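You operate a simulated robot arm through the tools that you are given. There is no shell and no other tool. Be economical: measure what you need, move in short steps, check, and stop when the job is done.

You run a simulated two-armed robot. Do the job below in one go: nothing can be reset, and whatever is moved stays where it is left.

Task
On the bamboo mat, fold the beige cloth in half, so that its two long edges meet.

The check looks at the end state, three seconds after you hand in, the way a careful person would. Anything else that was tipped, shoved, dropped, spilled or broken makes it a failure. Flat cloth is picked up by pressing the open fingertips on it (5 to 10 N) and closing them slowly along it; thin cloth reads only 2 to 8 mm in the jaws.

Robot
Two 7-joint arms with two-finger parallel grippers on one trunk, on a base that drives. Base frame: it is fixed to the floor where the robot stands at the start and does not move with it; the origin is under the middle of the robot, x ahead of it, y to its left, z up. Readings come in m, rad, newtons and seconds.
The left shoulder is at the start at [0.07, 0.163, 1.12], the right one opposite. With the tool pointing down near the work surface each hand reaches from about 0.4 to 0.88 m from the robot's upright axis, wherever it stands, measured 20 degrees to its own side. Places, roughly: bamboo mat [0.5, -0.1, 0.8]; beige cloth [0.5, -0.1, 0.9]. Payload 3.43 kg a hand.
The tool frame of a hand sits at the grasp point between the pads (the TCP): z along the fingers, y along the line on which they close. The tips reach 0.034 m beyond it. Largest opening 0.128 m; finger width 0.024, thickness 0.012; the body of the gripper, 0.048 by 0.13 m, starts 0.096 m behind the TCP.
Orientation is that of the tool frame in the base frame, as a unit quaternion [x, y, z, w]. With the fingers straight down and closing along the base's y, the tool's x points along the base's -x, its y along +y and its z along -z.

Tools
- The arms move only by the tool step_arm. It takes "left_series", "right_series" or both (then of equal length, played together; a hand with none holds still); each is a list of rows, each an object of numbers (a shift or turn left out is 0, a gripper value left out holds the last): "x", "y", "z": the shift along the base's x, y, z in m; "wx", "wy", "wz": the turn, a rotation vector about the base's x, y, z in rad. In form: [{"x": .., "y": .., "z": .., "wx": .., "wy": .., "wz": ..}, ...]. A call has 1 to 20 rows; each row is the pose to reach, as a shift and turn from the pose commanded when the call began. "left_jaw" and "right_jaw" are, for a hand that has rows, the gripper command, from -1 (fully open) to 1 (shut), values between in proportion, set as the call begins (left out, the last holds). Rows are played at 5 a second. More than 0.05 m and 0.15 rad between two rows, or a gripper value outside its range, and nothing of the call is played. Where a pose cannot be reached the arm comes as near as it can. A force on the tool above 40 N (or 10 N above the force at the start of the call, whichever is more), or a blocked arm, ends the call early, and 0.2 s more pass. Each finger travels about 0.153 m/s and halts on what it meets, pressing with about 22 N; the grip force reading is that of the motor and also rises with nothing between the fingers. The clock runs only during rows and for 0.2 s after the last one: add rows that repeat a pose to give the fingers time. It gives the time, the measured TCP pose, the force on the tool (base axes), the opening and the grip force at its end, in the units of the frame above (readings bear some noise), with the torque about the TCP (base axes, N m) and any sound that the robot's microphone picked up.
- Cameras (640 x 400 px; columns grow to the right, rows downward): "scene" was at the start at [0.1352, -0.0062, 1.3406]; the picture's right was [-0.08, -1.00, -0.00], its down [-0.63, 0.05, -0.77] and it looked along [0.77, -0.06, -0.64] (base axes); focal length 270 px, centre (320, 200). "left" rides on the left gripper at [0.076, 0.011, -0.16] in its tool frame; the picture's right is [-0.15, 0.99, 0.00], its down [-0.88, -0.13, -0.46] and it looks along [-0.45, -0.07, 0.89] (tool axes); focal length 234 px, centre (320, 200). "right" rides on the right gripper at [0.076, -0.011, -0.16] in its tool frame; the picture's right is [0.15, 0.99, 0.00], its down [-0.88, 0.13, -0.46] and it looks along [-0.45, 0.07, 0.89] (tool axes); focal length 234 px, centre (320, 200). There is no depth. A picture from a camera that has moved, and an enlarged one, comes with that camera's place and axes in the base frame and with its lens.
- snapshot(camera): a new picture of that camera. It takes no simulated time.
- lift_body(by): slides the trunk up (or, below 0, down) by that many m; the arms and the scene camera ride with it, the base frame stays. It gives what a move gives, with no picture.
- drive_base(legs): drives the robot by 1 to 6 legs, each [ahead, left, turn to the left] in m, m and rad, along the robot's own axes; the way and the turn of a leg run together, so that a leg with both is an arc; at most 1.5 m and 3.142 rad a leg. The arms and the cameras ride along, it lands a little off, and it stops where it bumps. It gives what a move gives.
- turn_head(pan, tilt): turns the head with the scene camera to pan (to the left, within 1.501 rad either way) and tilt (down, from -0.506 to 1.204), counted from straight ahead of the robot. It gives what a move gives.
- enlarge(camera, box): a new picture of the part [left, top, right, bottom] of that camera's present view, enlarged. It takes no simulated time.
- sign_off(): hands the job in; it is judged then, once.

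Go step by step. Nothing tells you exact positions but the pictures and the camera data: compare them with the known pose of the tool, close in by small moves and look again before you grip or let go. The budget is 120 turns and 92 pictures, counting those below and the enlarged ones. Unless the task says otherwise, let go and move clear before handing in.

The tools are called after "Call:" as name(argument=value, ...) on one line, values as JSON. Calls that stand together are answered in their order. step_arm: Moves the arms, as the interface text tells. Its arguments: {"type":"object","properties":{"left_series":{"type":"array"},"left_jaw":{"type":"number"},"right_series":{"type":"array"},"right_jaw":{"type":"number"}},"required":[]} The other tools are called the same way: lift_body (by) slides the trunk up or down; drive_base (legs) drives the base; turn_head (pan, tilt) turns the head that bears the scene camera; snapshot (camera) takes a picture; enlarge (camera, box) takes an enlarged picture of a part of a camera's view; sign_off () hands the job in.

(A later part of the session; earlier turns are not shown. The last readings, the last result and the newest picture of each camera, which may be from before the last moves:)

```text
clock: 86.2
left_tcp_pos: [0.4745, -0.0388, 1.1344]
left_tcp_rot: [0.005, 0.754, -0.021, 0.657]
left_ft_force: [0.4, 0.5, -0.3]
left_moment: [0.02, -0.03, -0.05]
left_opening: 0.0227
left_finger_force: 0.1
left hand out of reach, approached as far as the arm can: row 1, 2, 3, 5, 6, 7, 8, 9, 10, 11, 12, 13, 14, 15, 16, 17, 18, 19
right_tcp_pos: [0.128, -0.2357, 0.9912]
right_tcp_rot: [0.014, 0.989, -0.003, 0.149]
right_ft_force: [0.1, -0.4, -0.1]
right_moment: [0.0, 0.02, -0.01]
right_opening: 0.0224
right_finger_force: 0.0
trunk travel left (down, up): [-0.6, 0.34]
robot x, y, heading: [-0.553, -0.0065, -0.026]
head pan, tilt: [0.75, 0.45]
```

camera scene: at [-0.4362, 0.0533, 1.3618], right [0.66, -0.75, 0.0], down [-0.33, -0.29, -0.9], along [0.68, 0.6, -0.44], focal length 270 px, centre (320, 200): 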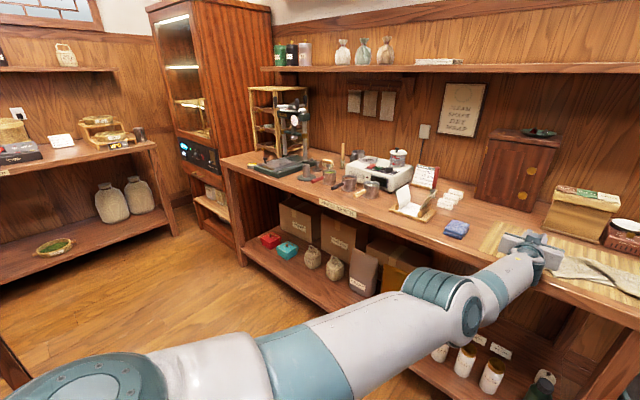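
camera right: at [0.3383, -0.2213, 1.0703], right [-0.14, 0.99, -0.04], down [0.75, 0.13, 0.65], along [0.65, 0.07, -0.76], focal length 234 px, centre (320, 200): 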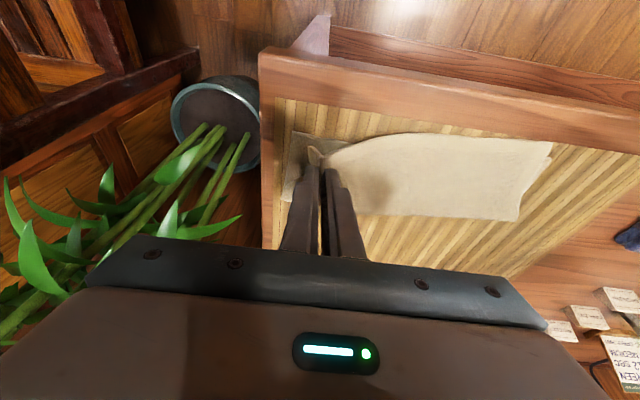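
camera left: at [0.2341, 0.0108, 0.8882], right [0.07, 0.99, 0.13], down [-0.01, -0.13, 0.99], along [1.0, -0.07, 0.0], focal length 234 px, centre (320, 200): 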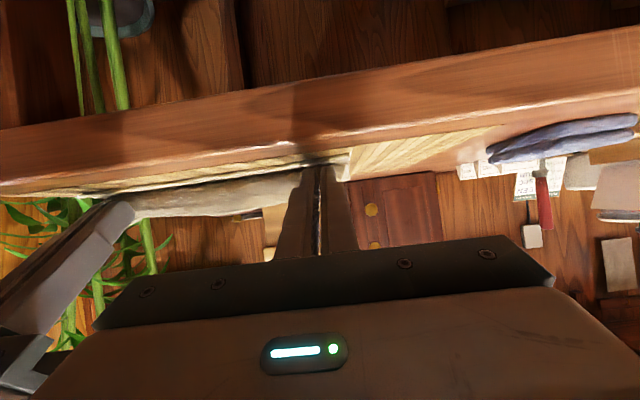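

Still locked straight. I'll use orientation to force the elbow: rotate the fingers down and then past vertical, which the wrist alone can't give, while pulling back slightly.

Call:
step_arm(left_series=[{"y": 0.02, "wy": 0.14}, {"y": 0.04, "wy": 0.28}, {"y": 0.06, "wy": 0.42}, {"y": 0.08, "wy": 0.56}, {"y": 0.1, "wy": 0.7}, {"y": 0.12, "wy": 0.84}, {"y": 0.14, "wy": 0.98}, {"y": 0.16, "wy": 1.12}, {"y": 0.18, "wy": 1.26}, {"y": 0.18, "wy": 1.4}, {"y": 0.18, "wy": 1.54}, {"y": 0.18, "wy": 1.68}, {"y": 0.18, "x": -0.03, "wy": 1.82}, {"y": 0.18, "x": -0.06, "wy": 1.96}, {"y": 0.18, "x": -0.1, "wy": 2.1}, {"y": 0.18, "x": -0.14, "wy": 2.2}, {"y": 0.18, "x": -0.18, "wy": 2.3}, {"y": 0.18, "x": -0.22, "wy": 2.3}, {"y": 0.18, "x": -0.26, "wy": 2.3}, {"y": 0.18, "x": -0.26, "wy": 2.3}])

```text
clock: 90.4
left_tcp_pos: [0.0481, 0.1751, 1.0302]
left_tcp_rot: [-0.017, 0.919, -0.012, -0.393]
left_ft_force: [-0.5, 0.3, 0.9]
left_moment: [0.0, -0.05, 0.02]
left_opening: 0.0222
left_finger_force: 0.0
left hand out of reach, approached as far as the arm can: row 1, 2, 3, 4, 5, 6, 7, 8, 9, 10, 11, 12, 13, 14, 15, 16, 17, 18, 19, 20
right_tcp_pos: [0.1278, -0.2347, 0.9915]
right_tcp_rot: [0.015, 0.989, -0.003, 0.15]
right_ft_force: [-0.4, -1.0, -0.2]
right_moment: [0.0, -0.02, -0.01]
right_opening: 0.0224
right_finger_force: 0.0
trunk travel left (down, up): [-0.6, 0.34]
robot x, y, heading: [-0.5524, -0.0092, -0.03]
head pan, tilt: [0.75, 0.45]
```

The left hand came back to 0.60 m, so the elbow is bending again. I'll bring it upright at this radius to confirm.

Call:
step_arm(left_series=[{"wy": -0.13}, {"wy": -0.26}, {"wy": -0.39}, {"wy": -0.52}, {"wy": -0.65}, {"wy": -0.8}, {"wy": -0.8}])

Call:
turn_head(pan=-0.077, tilt=0.689)

```text
clock: 91.8
left_tcp_pos: [0.0592, 0.2257, 0.9501]
left_tcp_rot: [-0.03, 0.993, -0.025, -0.109]
left_ft_force: [-0.2, -0.1, 0.2]
left_moment: [0.01, -0.02, 0.0]
left_opening: 0.0223
left_finger_force: 0.2
left hand out of reach, approached as far as the arm can: row 4, 5, 6
right_tcp_pos: [0.1281, -0.2353, 0.9922]
right_tcp_rot: [0.015, 0.989, -0.003, 0.15]
right_ft_force: [0.3, 0.2, 0.1]
right_moment: [-0.02, -0.01, 0.0]
right_opening: 0.0223
right_finger_force: 0.2
trunk travel left (down, up): [-0.6, 0.34]
robot x, y, heading: [-0.5542, -0.0057, -0.025]
head pan, tilt: [0.75, 0.45]
stopped in row 6 (left hand): the arm was blocked; the commanded pose is now the measured one
```

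```text
clock: 92.9
left_tcp_pos: [0.0592, 0.2233, 0.9512]
left_tcp_rot: [-0.029, 0.993, -0.026, -0.108]
left_ft_force: [-0.3, -1.0, -0.5]
left_moment: [-0.02, -0.04, -0.03]
left_opening: 0.0223
left_finger_force: 0.1
right_tcp_pos: [0.1278, -0.2356, 0.9905]
right_tcp_rot: [0.015, 0.989, -0.004, 0.15]
right_ft_force: [-0.2, 0.1, 1.0]
right_moment: [-0.04, 0.04, -0.04]
right_opening: 0.0223
right_finger_force: 0.1
trunk travel left (down, up): [-0.6, 0.34]
robot x, y, heading: [-0.5532, -0.0061, -0.029]
head pan, tilt: [-0.077, 0.689]
```

The left arm is nearly upright at 0.61 m now. I'll raise it a bit and complete the orientation.

Call:
step_arm(left_series=[{"z": 0.03, "x": 0.01}, {"z": 0.06, "x": 0.02}, {"z": 0.08, "x": 0.03, "wx": 0.017, "wy": -0.072, "wz": -0.019}, {"z": 0.08, "x": 0.04, "wx": 0.034, "wy": -0.144, "wz": -0.038}, {"z": 0.08, "x": 0.05, "wx": 0.052, "wy": -0.217, "wz": -0.058}, {"z": 0.08, "x": 0.05, "y": -0.03, "wx": 0.052, "wy": -0.217, "wz": -0.058}, {"z": 0.08, "x": 0.05, "y": -0.06, "wx": 0.052, "wy": -0.217, "wz": -0.058}])

Call:
snapshot(camera="scene")

```text
clock: 94.7
left_tcp_pos: [0.1218, 0.2073, 0.9793]
left_tcp_rot: [-0.015, 0.999, -0.005, -0.048]
left_ft_force: [-0.4, -0.4, -0.2]
left_moment: [-0.01, -0.02, 0.02]
left_opening: 0.0223
left_finger_force: 0.1
left hand out of reach, approached as far as the arm can: row 6, 7
right_tcp_pos: [0.1276, -0.2347, 0.991]
right_tcp_rot: [0.016, 0.989, -0.004, 0.149]
right_ft_force: [-1.0, 0.8, 0.1]
right_moment: [-0.01, -0.02, -0.03]
right_opening: 0.0222
right_finger_force: 0.1
trunk travel left (down, up): [-0.6, 0.34]
robot x, y, heading: [-0.5551, -0.0063, -0.025]
head pan, tilt: [-0.077, 0.689]
stopped in row 7 (left hand): the arm was blocked; the commanded pose is now the measured one
```

```text
9 pictures are left
camera scene: at [-0.4203, -0.0159, 1.3406], right [-0.1, -0.99, 0.0], down [-0.63, 0.07, -0.77], along [0.77, -0.08, -0.64], focal length 270 px, centre (320, 200)
```

scene: 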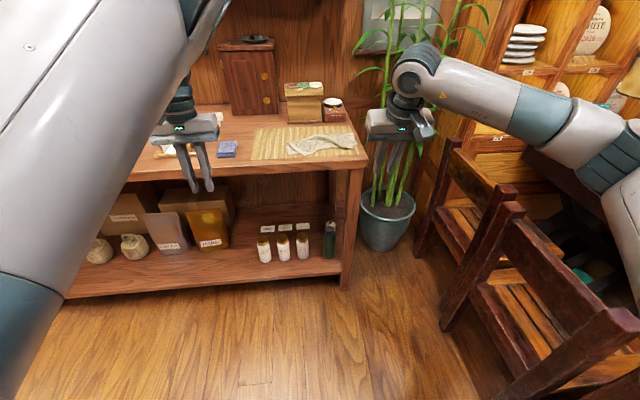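

The left arm is elbow-up again, though the elbow is close to the head. I'll extend a bit toward its original starting posture.

Call:
step_arm(left_series=[{"x": 0.02, "z": 0.01}, {"x": 0.04, "z": 0.02, "wy": -0.05}, {"x": 0.06, "z": 0.03, "wx": 0.03, "wy": -0.097, "wz": -0.01}, {"x": 0.07, "z": 0.03, "y": -0.03, "wx": 0.03, "wy": -0.097, "wz": -0.01}, {"x": 0.07, "z": 0.03, "y": -0.06, "wx": 0.03, "wy": -0.097, "wz": -0.01}, {"x": 0.07, "z": 0.03, "y": -0.1, "wx": 0.03, "wy": -0.097, "wz": -0.01}, {"x": 0.07, "z": 0.03, "y": -0.1, "wx": 0.03, "wy": -0.097, "wz": -0.01}])

```text
clock: 96.3
left_tcp_pos: [0.2039, 0.1128, 1.0146]
left_tcp_rot: [-0.008, 1.0, 0.009, 0.002]
left_ft_force: [0.2, 0.0, 0.4]
left_moment: [0.01, -0.02, 0.0]
left_opening: 0.0225
left_finger_force: 0.0
left hand out of reach, approached as far as the arm can: row 6, 7
right_tcp_pos: [0.1275, -0.2353, 0.9907]
right_tcp_rot: [0.015, 0.989, -0.004, 0.15]
right_ft_force: [-0.4, 0.1, -0.1]
right_moment: [0.01, -0.03, -0.08]
right_opening: 0.0225
right_finger_force: 0.1
trunk travel left (down, up): [-0.6, 0.34]
robot x, y, heading: [-0.5573, -0.0071, -0.027]
head pan, tilt: [-0.077, 0.689]
```

The left arm is upright at 0.76 m, near its starting posture. I'll take a careful look at the cloth's present state before planning.

Call:
enlarge(camera="scene", box=[240, 105, 380, 193])

```text
4.55 times, centred on (310, 149) of scene
camera zoom: at [-0.4204, -0.0157, 1.3406], right [-0.1, -0.99, 0.0], down [-0.63, 0.07, -0.77], along [0.77, -0.08, -0.64], focal length 1225 px, centre (366, 432)
```

zoom: 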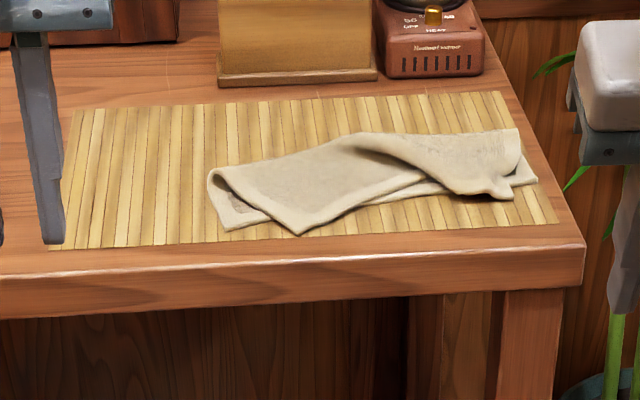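

The bottom half is fine: crease and near edge are parallel and about 9.5 cm apart, with the whole cloth turned slightly. Only the upper flap is skewed, its left corner at about (0.41, -0.05) instead of (0.42, 0.00). I'll drive in, hold the right end of the hem with the right hand and re-place the left corner with the left hand.

Call:
drive_base(legs=[[0.235, 0, 0.027]])

```text
clock: 98.1
left_tcp_pos: [0.4373, 0.1282, 1.0139]
left_tcp_rot: [-0.021, 1.0, 0.01, 0.001]
left_ft_force: [0.7, -0.5, -1.2]
left_moment: [0.0, 0.04, -0.02]
left_opening: 0.0224
left_finger_force: 0.0
right_tcp_pos: [0.3706, -0.2214, 0.9904]
right_tcp_rot: [0.003, 0.989, -0.001, 0.149]
right_ft_force: [-0.9, 0.4, -0.7]
right_moment: [-0.01, -0.01, 0.0]
right_opening: 0.022
right_finger_force: 0.1
trunk travel left (down, up): [-0.6, 0.34]
robot x, y, heading: [-0.3192, -0.0099, -0.006]
head pan, tilt: [-0.077, 0.689]
```

Now I'll bring the left hand over the flap's left corner and the right over its pinch spot, both hovering.

Call:
step_arm(left_series=[{"y": -0.03, "wy": -0.05, "wz": -0.02, "wx": -0.01}, {"y": -0.06, "wy": -0.1, "wz": -0.042, "wx": -0.02}, {"y": -0.09, "wy": -0.15, "wz": -0.042, "wx": -0.02}, {"x": -0.003, "y": -0.12, "z": -0.01, "wy": -0.2, "wz": -0.042, "wx": -0.02}, {"x": -0.006, "y": -0.15, "z": -0.03, "wy": -0.25, "wz": -0.042, "wx": -0.02}, {"x": -0.008, "y": -0.18, "z": -0.05, "wy": -0.3, "wz": -0.042, "wx": -0.02}, {"x": -0.008, "y": -0.182, "z": -0.08, "wy": -0.3, "wz": -0.042, "wx": -0.02}, {"x": -0.008, "y": -0.182, "z": -0.08, "wy": -0.3, "wz": -0.042, "wx": -0.02}], right_series=[{"x": 0.02, "y": 0.001}, {"x": 0.04, "y": 0.002}, {"x": 0.06, "y": 0.004}, {"x": 0.08, "y": 0.006, "z": -0.01}, {"x": 0.085, "y": 0.006, "z": -0.03}, {"x": 0.087, "y": 0.006, "z": -0.05}, {"x": 0.087, "y": 0.006, "z": -0.07}, {"x": 0.087, "y": 0.006, "z": -0.07}])

Call:
enlarge(camera="left", box=[120, 60, 440, 260])

```text
clock: 99.9
left_tcp_pos: [0.5246, -0.0726, 0.9493]
left_tcp_rot: [-0.001, 0.989, -0.003, 0.15]
left_ft_force: [-0.1, -0.9, 0.4]
left_moment: [-0.05, -0.01, 0.01]
left_opening: 0.0225
left_finger_force: 0.1
left hand out of reach, approached as far as the arm can: row 1, 2, 3, 4, 5, 6, 7, 8
right_tcp_pos: [0.4568, -0.2168, 0.9216]
right_tcp_rot: [0.003, 0.989, -0.001, 0.15]
right_ft_force: [-0.2, 0.7, 0.0]
right_moment: [0.02, 0.0, -0.01]
right_opening: 0.0224
right_finger_force: 0.1
trunk travel left (down, up): [-0.6, 0.34]
robot x, y, heading: [-0.317, -0.0138, -0.002]
head pan, tilt: [-0.077, 0.689]
```

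```text
2.00 times, centred on (280, 160) of left
camera zoom: at [0.4053, -0.0615, 1.0789], right [0.14, 0.99, 0.04], down [0.71, -0.13, 0.7], along [0.69, -0.07, -0.72], focal length 468 px, centre (400, 280)
```

zoom: 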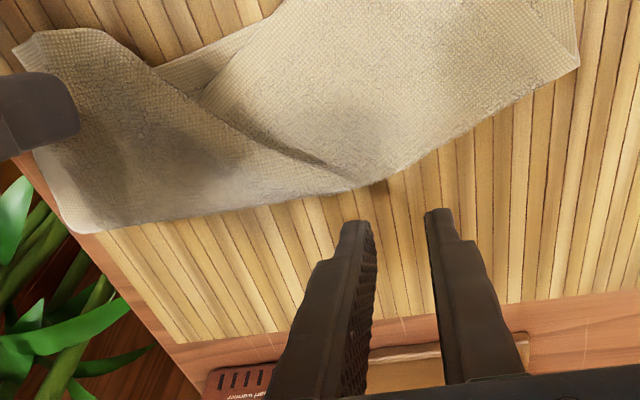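

The left arm still only works at long reach, so I'll suit that by backing the base 0.095 m, which puts it right over the corner while the right extends.

Call:
drive_base(legs=[[-0.095, 0, 0.0]])

Call:
step_arm(left_series=[{"y": 0.01}, {"y": 0.018}, {"y": 0.018, "z": -0.02}, {"y": 0.018, "z": -0.04}, {"y": 0.018, "z": -0.04}], right_series=[{"x": 0.03}, {"x": 0.06}, {"x": 0.09}, {"x": 0.095}, {"x": 0.095}])

```text
clock: 101.0
left_tcp_pos: [0.4297, -0.0723, 0.9497]
left_tcp_rot: [-0.002, 0.989, -0.002, 0.15]
left_ft_force: [-0.1, -0.2, 0.0]
left_moment: [-0.05, -0.02, 0.0]
left_opening: 0.0225
left_finger_force: 0.1
right_tcp_pos: [0.3623, -0.2166, 0.9198]
right_tcp_rot: [0.002, 0.989, -0.001, 0.149]
right_ft_force: [0.2, 0.4, -0.4]
right_moment: [0.02, -0.03, 0.01]
right_opening: 0.0224
right_finger_force: 0.0
trunk travel left (down, up): [-0.6, 0.34]
robot x, y, heading: [-0.4104, -0.0112, -0.009]
head pan, tilt: [-0.077, 0.689]
```

```text
clock: 102.2
left_tcp_pos: [0.4373, -0.0576, 0.9091]
left_tcp_rot: [-0.001, 0.989, -0.002, 0.148]
left_ft_force: [0.5, 0.4, -0.4]
left_moment: [0.0, -0.02, -0.01]
left_opening: 0.0227
left_finger_force: 0.1
left hand out of reach, approached as far as the arm can: row 1, 2, 3, 4, 5
right_tcp_pos: [0.4589, -0.2168, 0.9205]
right_tcp_rot: [0.003, 0.989, -0.001, 0.15]
right_ft_force: [0.0, -0.3, 0.0]
right_moment: [-0.02, 0.01, 0.0]
right_opening: 0.0224
right_finger_force: 0.0
trunk travel left (down, up): [-0.6, 0.34]
robot x, y, heading: [-0.412, -0.0089, -0.01]
head pan, tilt: [-0.077, 0.689]
```

The left hand is almost where I want it, at (0.437, -0.058). Sliding it sideways to the target drifts it about +1.5 cm in x, which happens to match what's needed. I'll check alignment on the corner.

Call:
enlarge(camera="left", box=[120, 60, 440, 260])

```text
2.00 times, centred on (280, 160) of left
camera zoom: at [0.3187, -0.0471, 1.0396], right [0.14, 0.99, 0.04], down [0.71, -0.13, 0.69], along [0.69, -0.07, -0.72], focal length 468 px, centre (400, 280)
```

zoom: 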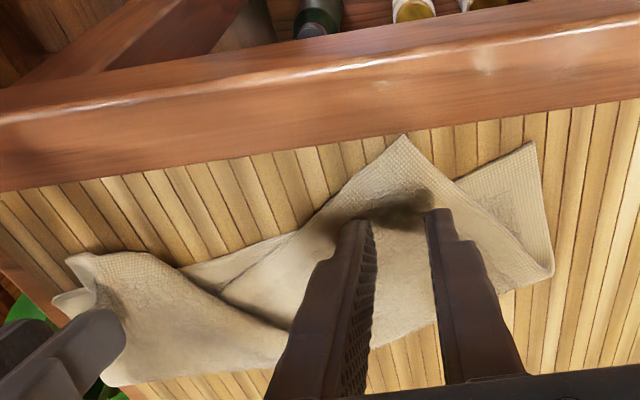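

The flap corner is at (0.413, -0.052) and the lower corner at (0.427, 0.004), so the move needed is about (+1.4, +5.6) cm. The right flap corner at (0.452, -0.228) should go to (0.479, -0.257). I'll lower both hands to contact.

Call:
step_arm(left_series=[{"z": -0.005}, {"z": -0.01}, {"z": -0.014}, {"z": -0.016}, {"z": -0.016}], right_series=[{"x": 0.004, "y": 0.003, "z": -0.01}, {"x": 0.004, "y": 0.003, "z": -0.02}, {"x": 0.004, "y": 0.003, "z": -0.024}, {"x": 0.004, "y": 0.003, "z": -0.027}, {"x": 0.004, "y": 0.003, "z": -0.027}])

```text
clock: 103.4
left_tcp_pos: [0.4386, -0.0568, 0.8915]
left_tcp_rot: [-0.001, 0.989, -0.002, 0.149]
left_ft_force: [0.0, 0.2, -0.1]
left_moment: [0.03, -0.01, -0.02]
left_opening: 0.0226
left_finger_force: 0.1
right_tcp_pos: [0.4625, -0.2135, 0.8937]
right_tcp_rot: [0.004, 0.989, -0.001, 0.15]
right_ft_force: [-0.9, 0.5, 0.6]
right_moment: [0.02, 0.0, -0.01]
right_opening: 0.0221
right_finger_force: 0.0
trunk travel left (down, up): [-0.6, 0.34]
robot x, y, heading: [-0.4105, -0.0069, -0.007]
head pan, tilt: [-0.077, 0.689]
```

Call:
step_arm(left_series=[{"z": -0.0015}, {"z": -0.003}, {"z": -0.003}], right_series=[{"z": -0.0015}, {"z": -0.003}, {"z": -0.003}])

```text
clock: 104.2
left_tcp_pos: [0.4389, -0.057, 0.8893]
left_tcp_rot: [-0.001, 0.989, -0.002, 0.149]
left_ft_force: [2.1, 0.2, 6.3]
left_moment: [0.07, -0.11, -0.01]
left_opening: 0.0224
left_finger_force: 0.0
right_tcp_pos: [0.4622, -0.2144, 0.8921]
right_tcp_rot: [0.003, 0.989, -0.001, 0.149]
right_ft_force: [0.2, 0.1, 0.9]
right_moment: [-0.01, -0.01, -0.02]
right_opening: 0.0223
right_finger_force: 0.0
trunk travel left (down, up): [-0.6, 0.34]
robot x, y, heading: [-0.4167, -0.0108, -0.0]
head pan, tilt: [-0.077, 0.689]
```

Left is pressing at 6 N. I'll bring the right down a little more, then close both gradually.

Call:
step_arm(left_series=[{"z": 0}, {"z": 0}, {"z": 0}], right_series=[{"z": -0.0015}, {"z": -0.003}, {"z": -0.003}])

Call:
step_arm(left_series=[{"z": 0}, {"z": 0}], right_series=[{"z": 0}, {"z": 0}], left_jaw=0.78, right_jaw=0.78)

Call:
step_arm(left_series=[{"z": 0}, {"z": 0}], right_series=[{"z": 0}, {"z": 0}], left_jaw=0.88, right_jaw=0.88)

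Call:
step_arm(left_series=[{"z": 0}, {"z": 0}, {"z": 0}], right_series=[{"z": 0}, {"z": 0}, {"z": 0}], left_jaw=1, right_jaw=1)

```text
clock: 105.0
left_tcp_pos: [0.4397, -0.0565, 0.8906]
left_tcp_rot: [-0.001, 0.989, -0.002, 0.149]
left_ft_force: [1.1, 0.2, 5.8]
left_moment: [0.03, -0.1, 0.0]
left_opening: 0.0223
left_finger_force: 0.1
right_tcp_pos: [0.4612, -0.2139, 0.8901]
right_tcp_rot: [0.004, 0.989, -0.001, 0.151]
right_ft_force: [1.3, 0.2, 4.9]
right_moment: [0.0, -0.08, -0.04]
right_opening: 0.0224
right_finger_force: 0.0
trunk travel left (down, up): [-0.6, 0.34]
robot x, y, heading: [-0.4116, -0.0111, -0.005]
head pan, tilt: [-0.077, 0.689]
```

```text
clock: 105.6
left_tcp_pos: [0.4382, -0.0566, 0.8899]
left_tcp_rot: [-0.002, 0.989, -0.002, 0.15]
left_ft_force: [-0.5, -0.3, 5.3]
left_moment: [0.01, 0.0, -0.03]
left_opening: 0.0135
left_finger_force: 0.1
right_tcp_pos: [0.4611, -0.2138, 0.8891]
right_tcp_rot: [0.003, 0.989, -0.001, 0.151]
right_ft_force: [1.1, -0.2, 5.3]
right_moment: [0.04, -0.03, -0.01]
right_opening: 0.0138
right_finger_force: 0.2
trunk travel left (down, up): [-0.6, 0.34]
robot x, y, heading: [-0.412, -0.0078, -0.002]
head pan, tilt: [-0.077, 0.689]
```

```text
clock: 106.2
left_tcp_pos: [0.4378, -0.0573, 0.89]
left_tcp_rot: [-0.002, 0.989, -0.003, 0.149]
left_ft_force: [0.1, -0.9, 5.3]
left_moment: [0.03, -0.01, 0.03]
left_opening: 0.0071
left_finger_force: 0.0
right_tcp_pos: [0.4602, -0.2135, 0.8896]
right_tcp_rot: [0.003, 0.989, -0.001, 0.15]
right_ft_force: [-0.4, -1.6, 5.5]
right_moment: [0.03, -0.02, 0.01]
right_opening: 0.0082
right_finger_force: 0.3
trunk travel left (down, up): [-0.6, 0.34]
robot x, y, heading: [-0.414, -0.009, -0.003]
head pan, tilt: [-0.077, 0.689]
```

```text
clock: 107.0
left_tcp_pos: [0.4377, -0.0576, 0.8896]
left_tcp_rot: [-0.001, 0.989, -0.003, 0.15]
left_ft_force: [0.0, -0.9, 5.2]
left_moment: [0.04, -0.01, -0.02]
left_opening: 0.0
left_finger_force: 22.0
right_tcp_pos: [0.4612, -0.213, 0.8891]
right_tcp_rot: [0.002, 0.989, -0.001, 0.15]
right_ft_force: [-0.5, 0.7, 4.5]
right_moment: [0.02, 0.01, -0.01]
right_opening: 0.0041
right_finger_force: 22.0
trunk travel left (down, up): [-0.6, 0.34]
robot x, y, heading: [-0.4167, -0.0139, -0.005]
head pan, tilt: [-0.077, 0.689]
```

The right has cloth (4.1 mm), but the left slipped to 0. I'll reopen the left, press harder and retry.

Call:
step_arm(left_series=[{"z": 0.004}, {"z": 0.004}, {"z": -0.001}, {"z": -0.002}, {"z": -0.002}], left_jaw=0.6)

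Call:
enlarge(camera="left", box=[220, 80, 420, 205])

```text
clock: 108.2
left_tcp_pos: [0.4383, -0.0572, 0.8889]
left_tcp_rot: [-0.002, 0.989, -0.001, 0.149]
left_ft_force: [2.1, -0.9, 8.1]
left_moment: [0.13, -0.12, -0.06]
left_opening: 0.0255
left_finger_force: 0.0
right_tcp_pos: [0.4598, -0.2129, 0.8894]
right_tcp_rot: [0.002, 0.988, -0.001, 0.151]
right_ft_force: [0.8, 0.5, 4.7]
right_moment: [0.04, -0.04, -0.03]
right_opening: 0.0038
right_finger_force: 22.0
trunk travel left (down, up): [-0.6, 0.34]
robot x, y, heading: [-0.4117, -0.0097, -0.004]
head pan, tilt: [-0.077, 0.689]
```

```text
3.20 times, centred on (320, 142) of left
camera zoom: at [0.3185, -0.0463, 1.0192], right [0.14, 0.99, 0.04], down [0.71, -0.13, 0.7], along [0.69, -0.07, -0.72], focal length 749 px, centre (320, 384)
```

zoom: 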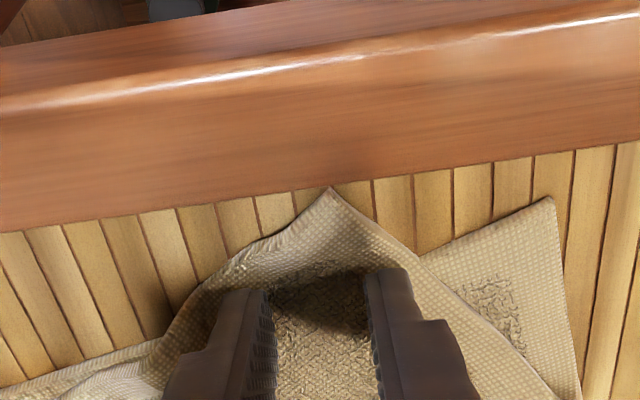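

The fingers are properly on the flap corner. I'll close in smaller steps under slightly higher pressure.

Call:
step_arm(left_series=[{"z": -0.0007}, {"z": -0.0007}], left_jaw=0.7)

Call:
step_arm(left_series=[{"z": 0}, {"z": 0}], left_jaw=0.77)

Call:
step_arm(left_series=[{"z": 0}, {"z": 0}], left_jaw=0.84)

Call:
step_arm(left_series=[{"z": 0}, {"z": 0}], left_jaw=0.92)

Call:
step_arm(left_series=[{"z": 0}, {"z": 0}, {"z": 0}], left_jaw=1)

```text
clock: 108.8
left_tcp_pos: [0.4366, -0.0587, 0.8891]
left_tcp_rot: [-0.001, 0.989, -0.002, 0.15]
left_ft_force: [2.1, -1.6, 14.3]
left_moment: [0.06, -0.05, -0.04]
left_opening: 0.0178
left_finger_force: 0.1
right_tcp_pos: [0.4607, -0.2143, 0.8909]
right_tcp_rot: [0.004, 0.989, -0.002, 0.15]
right_ft_force: [0.5, 0.3, 3.2]
right_moment: [0.05, -0.03, 0.01]
right_opening: 0.004
right_finger_force: 21.5
trunk travel left (down, up): [-0.6, 0.34]
robot x, y, heading: [-0.415, -0.007, -0.001]
head pan, tilt: [-0.077, 0.689]
```

```text
clock: 109.4
left_tcp_pos: [0.4368, -0.0571, 0.8885]
left_tcp_rot: [-0.002, 0.989, -0.002, 0.15]
left_ft_force: [3.1, -1.8, 16.6]
left_moment: [0.09, -0.1, -0.06]
left_opening: 0.0128
left_finger_force: 0.0
right_tcp_pos: [0.4594, -0.2135, 0.8896]
right_tcp_rot: [0.003, 0.989, -0.002, 0.15]
right_ft_force: [0.8, -0.3, 2.2]
right_moment: [0.01, -0.04, 0.01]
right_opening: 0.0037
right_finger_force: 21.8
trunk travel left (down, up): [-0.6, 0.34]
robot x, y, heading: [-0.4171, -0.0088, -0.007]
head pan, tilt: [-0.077, 0.689]
```

```text
clock: 110.0
left_tcp_pos: [0.4359, -0.0564, 0.8887]
left_tcp_rot: [-0.001, 0.989, -0.002, 0.15]
left_ft_force: [2.8, -0.8, 17.9]
left_moment: [0.08, -0.09, -0.03]
left_opening: 0.0082
left_finger_force: 0.0
right_tcp_pos: [0.4607, -0.2138, 0.8905]
right_tcp_rot: [0.003, 0.989, -0.001, 0.15]
right_ft_force: [-0.1, -0.2, 1.4]
right_moment: [0.02, -0.03, 0.04]
right_opening: 0.0039
right_finger_force: 22.1
trunk travel left (down, up): [-0.6, 0.34]
robot x, y, heading: [-0.4114, -0.0079, -0.004]
head pan, tilt: [-0.077, 0.689]
```

```text
clock: 110.6
left_tcp_pos: [0.4369, -0.0588, 0.8887]
left_tcp_rot: [-0.002, 0.989, -0.001, 0.15]
left_ft_force: [1.8, 0.0, 19.3]
left_moment: [0.11, -0.08, -0.04]
left_opening: 0.0038
left_finger_force: 0.0
right_tcp_pos: [0.4604, -0.2134, 0.8909]
right_tcp_rot: [0.004, 0.989, -0.001, 0.151]
right_ft_force: [1.1, 0.1, 1.0]
right_moment: [0.01, -0.04, 0.03]
right_opening: 0.0038
right_finger_force: 22.0
trunk travel left (down, up): [-0.6, 0.34]
robot x, y, heading: [-0.4108, -0.0103, -0.002]
head pan, tilt: [-0.077, 0.689]
```

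```text
clock: 111.4
left_tcp_pos: [0.4371, -0.0551, 0.8884]
left_tcp_rot: [-0.001, 0.989, -0.002, 0.15]
left_ft_force: [1.1, 1.9, 18.7]
left_moment: [0.15, -0.05, 0.02]
left_opening: 0.0
left_finger_force: 21.6
right_tcp_pos: [0.4602, -0.214, 0.8899]
right_tcp_rot: [0.003, 0.989, -0.002, 0.15]
right_ft_force: [-0.2, -0.2, 0.7]
right_moment: [-0.02, -0.04, 0.01]
right_opening: 0.0039
right_finger_force: 21.5
trunk travel left (down, up): [-0.6, 0.34]
robot x, y, heading: [-0.4146, -0.0119, -0.007]
head pan, tilt: [-0.077, 0.689]
```

The pinch slipped again. Since the closed tips press on the flap just outside the lower layer's edge, I'll ease the pressure to about 7 N and drag the corner across to the left by friction.

Call:
step_arm(left_series=[{"z": 0.0015}, {"z": 0.0018}, {"z": 0.0018}])

Call:
step_arm(left_series=[{"y": 0.004}, {"y": 0.008}, {"y": 0.012}, {"y": 0.016}, {"y": 0.02}, {"y": 0.024}, {"y": 0.028}, {"y": 0.028}])

Call:
enlarge(camera="left", box=[120, 60, 440, 260])

```text
clock: 112.2
left_tcp_pos: [0.4367, -0.0575, 0.8894]
left_tcp_rot: [0.0, 0.989, -0.003, 0.149]
left_ft_force: [-0.1, 2.6, 10.7]
left_moment: [0.14, -0.04, 0.03]
left_opening: 0.0
left_finger_force: 22.1
right_tcp_pos: [0.4598, -0.2138, 0.8896]
right_tcp_rot: [0.003, 0.989, -0.001, 0.15]
right_ft_force: [0.0, 0.7, 2.2]
right_moment: [0.0, -0.02, 0.03]
right_opening: 0.0036
right_finger_force: 22.1
trunk travel left (down, up): [-0.6, 0.34]
robot x, y, heading: [-0.4133, -0.0087, -0.009]
head pan, tilt: [-0.077, 0.689]
```

```text
clock: 114.0
left_tcp_pos: [0.4455, -0.0334, 0.8884]
left_tcp_rot: [-0.001, 0.989, -0.002, 0.148]
left_ft_force: [-1.4, -4.6, 10.5]
left_moment: [-0.13, 0.0, -0.02]
left_opening: 0.0002
left_finger_force: 21.8
left hand out of reach, approached as far as the arm can: row 2, 3, 4, 5, 6, 7, 8
right_tcp_pos: [0.4603, -0.2144, 0.8903]
right_tcp_rot: [0.003, 0.989, -0.002, 0.15]
right_ft_force: [0.3, 1.0, 2.7]
right_moment: [0.03, -0.03, 0.03]
right_opening: 0.0038
right_finger_force: 21.7
trunk travel left (down, up): [-0.6, 0.34]
robot x, y, heading: [-0.4096, -0.0077, -0.006]
head pan, tilt: [-0.077, 0.689]
```

```text
2.00 times, centred on (280, 160) of left
camera zoom: at [0.3271, -0.0232, 1.0193], right [0.14, 0.99, 0.04], down [0.71, -0.13, 0.7], along [0.69, -0.07, -0.72], focal length 468 px, centre (400, 280)
```

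zoom: 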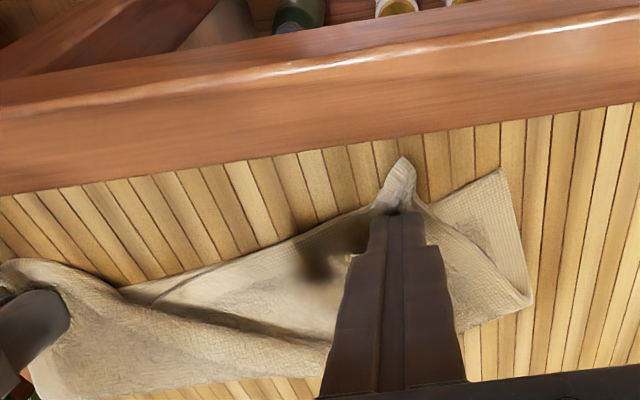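

The drag is working: the corner moved about 2.4 cm across and the diagonal fold is opening. I'll continue the remaining 4 cm.

Call:
step_arm(left_series=[{"y": 0.005}, {"y": 0.01}, {"y": 0.015}, {"y": 0.02}, {"y": 0.025}, {"y": 0.03}, {"y": 0.035}, {"y": 0.04}, {"y": 0.04}])

Call:
enlarge(camera="left", box=[40, 60, 440, 310])

```text
clock: 116.0
left_tcp_pos: [0.457, -0.0005, 0.889]
left_tcp_rot: [-0.002, 0.989, -0.001, 0.15]
left_ft_force: [-1.1, -5.3, 11.2]
left_moment: [-0.16, 0.02, -0.03]
left_opening: 0.0002
left_finger_force: 22.0
left hand out of reach, approached as far as the arm can: row 2, 3, 4, 5, 6, 7, 8, 9
right_tcp_pos: [0.4616, -0.2148, 0.8905]
right_tcp_rot: [0.003, 0.989, -0.002, 0.151]
right_ft_force: [0.6, 2.5, 2.5]
right_moment: [0.05, -0.04, -0.01]
right_opening: 0.0038
right_finger_force: 21.8
trunk travel left (down, up): [-0.6, 0.34]
robot x, y, heading: [-0.4144, -0.0081, -0.005]
head pan, tilt: [-0.077, 0.689]
```

```text
1.60 times, centred on (240, 185) of left
camera zoom: at [0.3383, 0.0105, 1.0192], right [0.14, 0.99, 0.04], down [0.71, -0.13, 0.7], along [0.69, -0.07, -0.72], focal length 375 px, centre (448, 224)
```

zoom: 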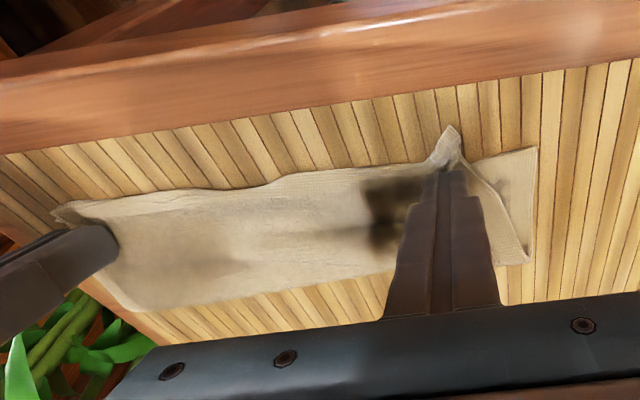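

The flap now lies straight and parallel, but the drag carried the lower layer along, so it's still offset about 4 cm to the right of the lower layer. With both ends held, I'll lift the hem slightly and translate it as a whole by (+2.2, +4) cm, then set it down.

Call:
step_arm(left_series=[{"z": 0.015}, {"z": 0.03}, {"z": 0.045}, {"z": 0.045, "x": 0.005, "y": 0.01}, {"z": 0.045, "x": 0.01, "y": 0.02}, {"z": 0.045, "x": 0.016, "y": 0.03}, {"z": 0.045, "x": 0.022, "y": 0.042}, {"z": 0.03, "x": 0.022, "y": 0.042}, {"z": 0.015, "x": 0.022, "y": 0.042}, {"z": 0.005, "x": 0.022, "y": 0.042}, {"z": 0.005, "x": 0.022, "y": 0.042}], right_series=[{"z": 0.015}, {"z": 0.03}, {"z": 0.045}, {"z": 0.045, "x": 0.005, "y": 0.01}, {"z": 0.045, "x": 0.01, "y": 0.02}, {"z": 0.045, "x": 0.016, "y": 0.03}, {"z": 0.045, "x": 0.022, "y": 0.04}, {"z": 0.03, "x": 0.022, "y": 0.04}, {"z": 0.015, "x": 0.022, "y": 0.04}, {"z": 0.005, "x": 0.022, "y": 0.04}, {"z": 0.005, "x": 0.022, "y": 0.04}])

Call:
snapshot(camera="left")

```text
clock: 118.4
left_tcp_pos: [0.4717, 0.0447, 0.8949]
left_tcp_rot: [-0.001, 0.989, -0.002, 0.149]
left_ft_force: [-0.9, 0.0, 0.7]
left_moment: [0.0, 0.01, 0.01]
left_opening: 0.0001
left_finger_force: 22.0
left hand out of reach, approached as far as the arm can: row 5, 6, 7, 8, 9, 10, 11
right_tcp_pos: [0.4831, -0.172, 0.8954]
right_tcp_rot: [0.003, 0.988, -0.002, 0.151]
right_ft_force: [-1.9, 0.9, 12.1]
right_moment: [0.02, 0.01, 0.0]
right_opening: 0.0038
right_finger_force: 21.5
trunk travel left (down, up): [-0.6, 0.34]
robot x, y, heading: [-0.4104, -0.0104, -0.003]
head pan, tilt: [-0.077, 0.689]
```

```text
2 pictures are left
camera left: at [0.3521, 0.0552, 1.0247], right [0.14, 0.99, 0.04], down [0.71, -0.13, 0.7], along [0.69, -0.07, -0.72], focal length 234 px, centre (320, 200)
```

left: 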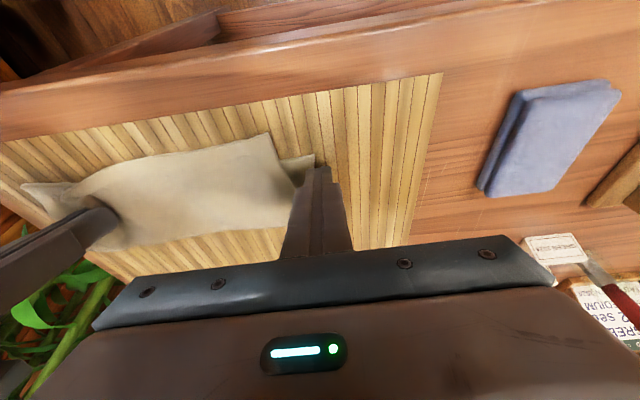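

The left tips didn't hold: the flap's left corner stayed at (0.436, 0.009) while the lower-left corner is at (0.463, 0.039), and the lower-right corner at (0.451, -0.222) means the right pinch was fine before. I'll return the right end to its earlier spot and reposition the left tips on the overhanging corner.

Call:
step_arm(left_series=[{"z": 0.02}, {"z": 0.03, "x": -0.005, "y": -0.015, "wy": 0.02}, {"z": 0.03, "x": -0.015, "y": -0.03, "wy": 0.05}, {"z": 0.03, "x": -0.025, "y": -0.045, "wy": 0.05}, {"z": 0.02, "x": -0.025, "y": -0.045, "wy": 0.05}, {"z": 0.01, "x": -0.025, "y": -0.045, "wy": 0.05}, {"z": 0.0, "x": -0.025, "y": -0.045, "wy": 0.05}, {"z": -0.003, "x": -0.025, "y": -0.045, "wy": 0.05}, {"z": -0.003, "x": -0.025, "y": -0.045, "wy": 0.05}], right_series=[{"z": 0.015}, {"z": 0.02, "x": -0.005, "y": -0.01}, {"z": 0.02, "x": -0.012, "y": -0.022}, {"z": 0.02, "x": -0.02, "y": -0.034}, {"z": 0.015, "x": -0.02, "y": -0.036}, {"z": 0.008, "x": -0.02, "y": -0.036}, {"z": 0.002, "x": -0.02, "y": -0.036}, {"z": -0.003, "x": -0.02, "y": -0.036}, {"z": -0.003, "x": -0.02, "y": -0.036}])

```text
clock: 120.4
left_tcp_pos: [0.4475, -0.0011, 0.8896]
left_tcp_rot: [-0.001, 0.992, -0.002, 0.125]
left_ft_force: [0.5, 0.7, 0.7]
left_moment: [-0.03, -0.05, 0.0]
left_opening: 0.0001
left_finger_force: 21.4
left hand out of reach, approached as far as the arm can: row 2, 3
right_tcp_pos: [0.4635, -0.211, 0.8912]
right_tcp_rot: [0.003, 0.989, -0.001, 0.15]
right_ft_force: [0.3, -1.9, 8.9]
right_moment: [-0.01, -0.02, 0.0]
right_opening: 0.0039
right_finger_force: 22.0
trunk travel left (down, up): [-0.6, 0.34]
robot x, y, heading: [-0.415, -0.0092, -0.006]
head pan, tilt: [-0.077, 0.689]
```

Left tips are at (0.448, -0.001), on the overhanging corner and clear of the lower layer. I'll press and drag the corner by (+2.5, +3) cm while the right end holds.

Call:
step_arm(left_series=[{"z": -0.0015}, {"z": -0.003}, {"z": -0.003}])

Call:
step_arm(left_series=[{"x": 0.002, "y": 0.004}, {"x": 0.004, "y": 0.008}, {"x": 0.007, "y": 0.012}, {"x": 0.01, "y": 0.016}, {"x": 0.013, "y": 0.02}, {"x": 0.016, "y": 0.024}, {"x": 0.019, "y": 0.027}, {"x": 0.022, "y": 0.03}, {"x": 0.022, "y": 0.03}])

Call:
snapshot(camera="left")

```text
clock: 121.2
left_tcp_pos: [0.4459, -0.0016, 0.8889]
left_tcp_rot: [-0.002, 0.992, -0.002, 0.126]
left_ft_force: [1.9, -0.5, 7.7]
left_moment: [-0.04, -0.05, 0.01]
left_opening: 0.0003
left_finger_force: 22.6
right_tcp_pos: [0.463, -0.2114, 0.8913]
right_tcp_rot: [0.003, 0.989, -0.001, 0.151]
right_ft_force: [2.4, -2.0, 9.3]
right_moment: [0.02, -0.08, 0.0]
right_opening: 0.0041
right_finger_force: 21.7
trunk travel left (down, up): [-0.6, 0.34]
robot x, y, heading: [-0.4119, -0.0101, -0.009]
head pan, tilt: [-0.077, 0.689]
```

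```text
clock: 123.2
left_tcp_pos: [0.4571, 0.0303, 0.8886]
left_tcp_rot: [-0.001, 0.992, -0.002, 0.126]
left_ft_force: [-0.7, -3.8, 5.0]
left_moment: [-0.15, 0.05, -0.02]
left_opening: 0.0
left_finger_force: 21.9
left hand out of reach, approached as far as the arm can: row 4, 5, 6, 7, 8, 9
right_tcp_pos: [0.462, -0.2098, 0.8924]
right_tcp_rot: [0.002, 0.989, -0.002, 0.15]
right_ft_force: [-1.1, 2.2, 9.3]
right_moment: [0.14, 0.04, 0.03]
right_opening: 0.0037
right_finger_force: 21.8
trunk travel left (down, up): [-0.6, 0.34]
robot x, y, heading: [-0.4153, -0.0094, -0.008]
head pan, tilt: [-0.077, 0.689]
```

```text
1 pictures are left
camera left: at [0.3442, 0.0418, 1.0243], right [0.14, 0.99, 0.03], down [0.74, -0.13, 0.66], along [0.66, -0.07, -0.75], focal length 234 px, centre (320, 200)
```

left: 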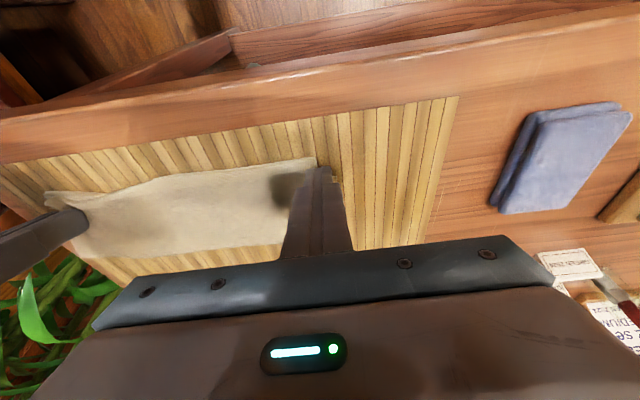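

The flap's left corner is now at (0.446, 0.027), almost on the lower corner, and the hem runs straight to the held right end. I'll lift the left hand off and release the right gently.

Call:
step_arm(left_series=[{"z": 0.01}, {"z": 0.03}, {"z": 0.06}, {"z": 0.09}])

Call:
step_arm(right_series=[{"z": 0.001}, {"z": 0.001}], right_jaw=0.9)

Call:
step_arm(right_series=[{"z": 0.0}, {"z": 0.0}, {"z": 0.0}], right_jaw=0.75)

Call:
step_arm(right_series=[{"z": 0.0}, {"z": 0.0}, {"z": 0.005}, {"z": 0.02}, {"z": 0.05}, {"z": 0.09}], right_jaw=0.6)

```text
clock: 124.2
left_tcp_pos: [0.4502, 0.0302, 0.9756]
left_tcp_rot: [0.0, 0.992, -0.003, 0.124]
left_ft_force: [-0.5, 0.5, 0.6]
left_moment: [0.01, -0.01, 0.01]
left_opening: 0.0
left_finger_force: 21.5
left hand out of reach, approached as far as the arm can: row 4
right_tcp_pos: [0.463, -0.2106, 0.8908]
right_tcp_rot: [0.003, 0.989, -0.001, 0.151]
right_ft_force: [-2.4, 0.4, 12.0]
right_moment: [0.04, 0.11, 0.02]
right_opening: 0.004
right_finger_force: 21.3
trunk travel left (down, up): [-0.6, 0.34]
robot x, y, heading: [-0.4127, -0.0082, -0.003]
head pan, tilt: [-0.077, 0.689]
```

```text
clock: 124.8
left_tcp_pos: [0.4514, 0.0302, 0.9766]
left_tcp_rot: [-0.001, 0.992, -0.002, 0.124]
left_ft_force: [0.1, -0.8, -0.1]
left_moment: [-0.02, 0.02, -0.02]
left_opening: 0.0001
left_finger_force: 22.6
right_tcp_pos: [0.4623, -0.2101, 0.8914]
right_tcp_rot: [0.004, 0.989, -0.002, 0.15]
right_ft_force: [0.3, -2.1, 7.4]
right_moment: [-0.04, 0.02, 0.01]
right_opening: 0.0059
right_finger_force: 0.2
trunk travel left (down, up): [-0.6, 0.34]
robot x, y, heading: [-0.4148, -0.0066, -0.008]
head pan, tilt: [-0.077, 0.689]
```

```text
clock: 125.6
left_tcp_pos: [0.4514, 0.0306, 0.9747]
left_tcp_rot: [-0.002, 0.992, -0.002, 0.125]
left_ft_force: [-0.4, 0.0, 0.1]
left_moment: [-0.02, 0.01, -0.01]
left_opening: 0.0
left_finger_force: 22.5
right_tcp_pos: [0.463, -0.2092, 0.8918]
right_tcp_rot: [0.004, 0.989, -0.002, 0.149]
right_ft_force: [0.1, -2.4, 7.1]
right_moment: [-0.02, 0.08, 0.0]
right_opening: 0.0138
right_finger_force: 0.1
trunk travel left (down, up): [-0.6, 0.34]
robot x, y, heading: [-0.4135, -0.0118, -0.005]
head pan, tilt: [-0.077, 0.689]
```

```text
clock: 127.0
left_tcp_pos: [0.4514, 0.0301, 0.9754]
left_tcp_rot: [-0.001, 0.992, -0.003, 0.124]
left_ft_force: [-0.6, 0.1, -0.4]
left_moment: [0.02, -0.05, 0.0]
left_opening: 0.0
left_finger_force: 22.6
right_tcp_pos: [0.4655, -0.2086, 0.9817]
right_tcp_rot: [0.002, 0.989, -0.001, 0.149]
right_ft_force: [0.0, 0.6, -0.3]
right_moment: [0.01, 0.0, -0.02]
right_opening: 0.0256
right_finger_force: 0.1
trunk travel left (down, up): [-0.6, 0.34]
robot x, y, heading: [-0.4104, -0.0088, -0.001]
head pan, tilt: [-0.077, 0.689]
```

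Both hands are free above the cloth. I'll move them sideways, back the base a little, and use the final picture to judge.

Call:
step_arm(left_series=[{"z": 0.02, "y": 0.03}, {"z": 0.04, "y": 0.07}, {"z": 0.05, "y": 0.11}, {"z": 0.05, "y": 0.15}, {"z": 0.05, "y": 0.19}], right_series=[{"z": 0.02, "y": -0.03}, {"z": 0.03, "y": -0.06}, {"z": 0.03, "y": -0.1}, {"z": 0.03, "y": -0.13}, {"z": 0.03, "y": -0.13}])

Call:
drive_base(legs=[[-0.08, 0, 0.0]])

Call:
enlarge(camera="scene", box=[240, 110, 400, 210])

```text
clock: 128.2
left_tcp_pos: [0.4698, 0.2258, 1.0305]
left_tcp_rot: [-0.002, 0.992, -0.003, 0.124]
left_ft_force: [0.1, 0.2, 0.0]
left_moment: [-0.02, 0.03, -0.03]
left_opening: 0.0001
left_finger_force: 22.1
left hand out of reach, approached as far as the arm can: row 1, 2, 3, 4, 5
right_tcp_pos: [0.4641, -0.3375, 1.011]
right_tcp_rot: [0.002, 0.989, -0.001, 0.15]
right_ft_force: [-0.4, 0.7, 0.3]
right_moment: [0.01, -0.04, -0.06]
right_opening: 0.0253
right_finger_force: 0.0
trunk travel left (down, up): [-0.6, 0.34]
robot x, y, heading: [-0.4127, -0.0083, -0.006]
head pan, tilt: [-0.077, 0.689]
```

```text
clock: 129.3
left_tcp_pos: [0.3896, 0.2239, 1.0314]
left_tcp_rot: [-0.001, 0.992, -0.003, 0.124]
left_ft_force: [0.1, 0.2, -0.2]
left_moment: [0.02, 0.02, 0.02]
left_opening: 0.0002
left_finger_force: 22.1
right_tcp_pos: [0.3846, -0.3392, 1.0103]
right_tcp_rot: [0.003, 0.989, -0.002, 0.15]
right_ft_force: [-0.8, -0.3, -0.5]
right_moment: [-0.03, -0.02, 0.02]
right_opening: 0.0259
right_finger_force: 0.1
trunk travel left (down, up): [-0.6, 0.34]
robot x, y, heading: [-0.4876, -0.0118, -0.008]
head pan, tilt: [-0.077, 0.689]
```

```text
4.00 times, centred on (320, 160) of scene
camera zoom: at [-0.3573, -0.0161, 1.3405], right [-0.08, -1.0, 0.0], down [-0.63, 0.05, -0.77], along [0.77, -0.06, -0.64], focal length 1078 px, centre (320, 360)
```

zoom: 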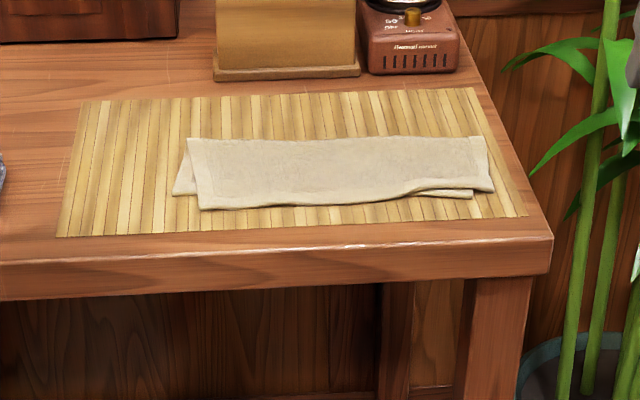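

The fold is flat, but the top layer's left corner sits about 2–3 cm off the lower corner (needs roughly +2 cm in x and y). The pictures are used up, but positions are well known, so I'll make one last gentle drag of that corner as before, starting by driving back in.

Call:
drive_base(legs=[[0.075, 0, 0.0]])

Call:
step_arm(left_series=[{"y": -0.04}, {"y": -0.08}, {"y": -0.12}, {"y": -0.16}, {"y": -0.2, "z": -0.01}, {"x": -0.01, "y": -0.211, "z": -0.04}, {"x": -0.018, "y": -0.211, "z": -0.07}, {"x": -0.018, "y": -0.211, "z": -0.1}, {"x": -0.018, "y": -0.211, "z": -0.12}, {"x": -0.018, "y": -0.211, "z": -0.12}])

```text
clock: 130.3
left_tcp_pos: [0.4633, 0.225, 1.03]
left_tcp_rot: [-0.001, 0.992, -0.003, 0.122]
left_ft_force: [0.7, 0.8, -0.4]
left_moment: [-0.01, -0.02, 0.01]
left_opening: 0.0
left_finger_force: 22.1
right_tcp_pos: [0.4593, -0.339, 1.0102]
right_tcp_rot: [0.003, 0.989, -0.001, 0.149]
right_ft_force: [0.6, 0.3, -0.4]
right_moment: [0.01, 0.02, -0.02]
right_opening: 0.0255
right_finger_force: 0.1
trunk travel left (down, up): [-0.6, 0.34]
robot x, y, heading: [-0.4204, -0.0132, -0.01]
head pan, tilt: [-0.077, 0.689]
```

```text
clock: 132.5
left_tcp_pos: [0.4446, 0.0131, 0.912]
left_tcp_rot: [-0.002, 0.992, -0.002, 0.123]
left_ft_force: [0.1, 0.1, 0.4]
left_moment: [-0.03, 0.0, -0.02]
left_opening: 0.0
left_finger_force: 21.8
left hand out of reach, approached as far as the arm can: row 3, 4, 5, 6
right_tcp_pos: [0.4565, -0.3394, 1.0119]
right_tcp_rot: [0.003, 0.989, -0.001, 0.149]
right_ft_force: [1.0, 0.5, -0.1]
right_moment: [0.01, 0.04, 0.02]
right_opening: 0.0255
right_finger_force: 0.0
trunk travel left (down, up): [-0.6, 0.34]
robot x, y, heading: [-0.4171, -0.0126, -0.005]
head pan, tilt: [-0.077, 0.689]
```

The left tip is just inboard of the corner. I'll shift 8 mm deeper onto the cloth and press to about 7 N.

Call:
step_arm(left_series=[{"x": 0.008, "y": -0.003, "z": -0.005}, {"x": 0.008, "y": -0.003, "z": -0.014}, {"x": 0.008, "y": -0.003, "z": -0.02}, {"x": 0.008, "y": -0.003, "z": -0.023}, {"x": 0.008, "y": -0.003, "z": -0.0245}, {"x": 0.008, "y": -0.003, "z": -0.0245}])

```text
clock: 133.9
left_tcp_pos: [0.445, 0.0133, 0.8901]
left_tcp_rot: [-0.002, 0.992, -0.002, 0.123]
left_ft_force: [-0.1, 0.2, 0.2]
left_moment: [0.04, 0.07, -0.02]
left_opening: 0.0001
left_finger_force: 22.4
left hand out of reach, approached as far as the arm can: row 1, 2, 3, 4, 5, 6
right_tcp_pos: [0.4594, -0.3397, 1.0105]
right_tcp_rot: [0.003, 0.989, -0.001, 0.149]
right_ft_force: [0.1, -0.3, 0.0]
right_moment: [0.03, -0.04, 0.04]
right_opening: 0.0254
right_finger_force: 0.1
trunk travel left (down, up): [-0.6, 0.34]
robot x, y, heading: [-0.42, -0.0099, -0.007]
head pan, tilt: [-0.077, 0.689]
```

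The left arm is at full stretch, so I'll lift slightly and use a small base move for the extra centimetre.

Call:
step_arm(left_series=[{"z": 0.006}, {"z": 0.012}, {"z": 0.012}])

Call:
drive_base(legs=[[0.012, 0, 0.0]])

Call:
step_arm(left_series=[{"z": -0.006}, {"z": -0.012}, {"z": -0.0145}, {"z": -0.0155}, {"z": -0.0155}])

```text
clock: 134.7
left_tcp_pos: [0.4461, 0.0122, 0.902]
left_tcp_rot: [-0.002, 0.992, -0.002, 0.123]
left_ft_force: [-0.8, 1.1, 0.8]
left_moment: [0.03, -0.03, -0.02]
left_opening: 0.0002
left_finger_force: 22.5
right_tcp_pos: [0.4595, -0.3389, 1.011]
right_tcp_rot: [0.002, 0.989, -0.001, 0.149]
right_ft_force: [0.1, 0.3, -1.1]
right_moment: [0.03, -0.01, 0.02]
right_opening: 0.0258
right_finger_force: 0.1
trunk travel left (down, up): [-0.6, 0.34]
robot x, y, heading: [-0.4196, -0.01, -0.005]
head pan, tilt: [-0.077, 0.689]
```

```text
clock: 135.4
left_tcp_pos: [0.4566, 0.0118, 0.905]
left_tcp_rot: [-0.002, 0.992, -0.002, 0.124]
left_ft_force: [-0.4, -0.9, -0.1]
left_moment: [0.01, -0.02, 0.0]
left_opening: 0.0
left_finger_force: 22.3
right_tcp_pos: [0.4688, -0.3379, 1.013]
right_tcp_rot: [0.002, 0.989, -0.001, 0.15]
right_ft_force: [0.5, -0.6, 1.3]
right_moment: [-0.02, -0.01, 0.0]
right_opening: 0.0257
right_finger_force: 0.1
trunk travel left (down, up): [-0.6, 0.34]
robot x, y, heading: [-0.4029, -0.0117, -0.006]
head pan, tilt: [-0.077, 0.689]
```

```text
clock: 136.7
left_tcp_pos: [0.4578, 0.0128, 0.8885]
left_tcp_rot: [-0.002, 0.992, -0.002, 0.125]
left_ft_force: [1.5, 0.2, 3.2]
left_moment: [0.03, -0.04, -0.04]
left_opening: 0.0
left_finger_force: 21.7
right_tcp_pos: [0.4702, -0.3383, 1.0115]
right_tcp_rot: [0.003, 0.989, -0.001, 0.149]
right_ft_force: [0.0, 0.3, -0.5]
right_moment: [-0.01, 0.04, 0.01]
right_opening: 0.0258
right_finger_force: 0.1
trunk travel left (down, up): [-0.6, 0.34]
robot x, y, heading: [-0.4079, -0.0076, -0.011]
head pan, tilt: [-0.077, 0.689]
```

Contact is at 3 N in the right place. I'll press to about 7 N and drag (+1.5, +2) cm, gaining x through extra tilt.

Call:
step_arm(left_series=[{"z": -0.0008}, {"z": -0.0008}])

Call:
step_arm(left_series=[{"x": 0.002, "y": 0.003, "wy": -0.012}, {"x": 0.004, "y": 0.006, "wy": -0.024}, {"x": 0.006, "y": 0.009, "wy": -0.036}, {"x": 0.008, "y": 0.012, "wy": -0.048}, {"x": 0.01, "y": 0.015, "wy": -0.06}, {"x": 0.012, "y": 0.018, "wy": -0.072}, {"x": 0.014, "y": 0.02, "wy": -0.084}, {"x": 0.016, "y": 0.021, "wy": -0.09}, {"x": 0.016, "y": 0.021, "wy": -0.09}])

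```text
clock: 137.2
left_tcp_pos: [0.4583, 0.0116, 0.8881]
left_tcp_rot: [-0.001, 0.992, -0.002, 0.125]
left_ft_force: [1.6, -0.3, 6.3]
left_moment: [-0.02, -0.05, -0.01]
left_opening: 0.0
left_finger_force: 21.6
right_tcp_pos: [0.4705, -0.339, 1.0112]
right_tcp_rot: [0.003, 0.989, -0.002, 0.149]
right_ft_force: [-0.7, 0.3, 0.0]
right_moment: [0.02, -0.02, 0.0]
right_opening: 0.0255
right_finger_force: 0.1
trunk travel left (down, up): [-0.6, 0.34]
robot x, y, heading: [-0.4074, -0.0071, -0.003]
head pan, tilt: [-0.077, 0.689]
```

```text
clock: 139.2
left_tcp_pos: [0.4733, 0.0331, 0.8874]
left_tcp_rot: [-0.002, 0.986, -0.001, 0.169]
left_ft_force: [-2.3, -1.2, 8.3]
left_moment: [-0.01, 0.08, -0.01]
left_opening: 0.0001
left_finger_force: 22.2
right_tcp_pos: [0.4685, -0.339, 1.0118]
right_tcp_rot: [0.003, 0.989, -0.001, 0.15]
right_ft_force: [-1.0, -0.7, -0.6]
right_moment: [0.0, 0.02, 0.02]
right_opening: 0.0257
right_finger_force: 0.1
trunk travel left (down, up): [-0.6, 0.34]
robot x, y, heading: [-0.4067, -0.0097, -0.002]
head pan, tilt: [-0.077, 0.689]
```

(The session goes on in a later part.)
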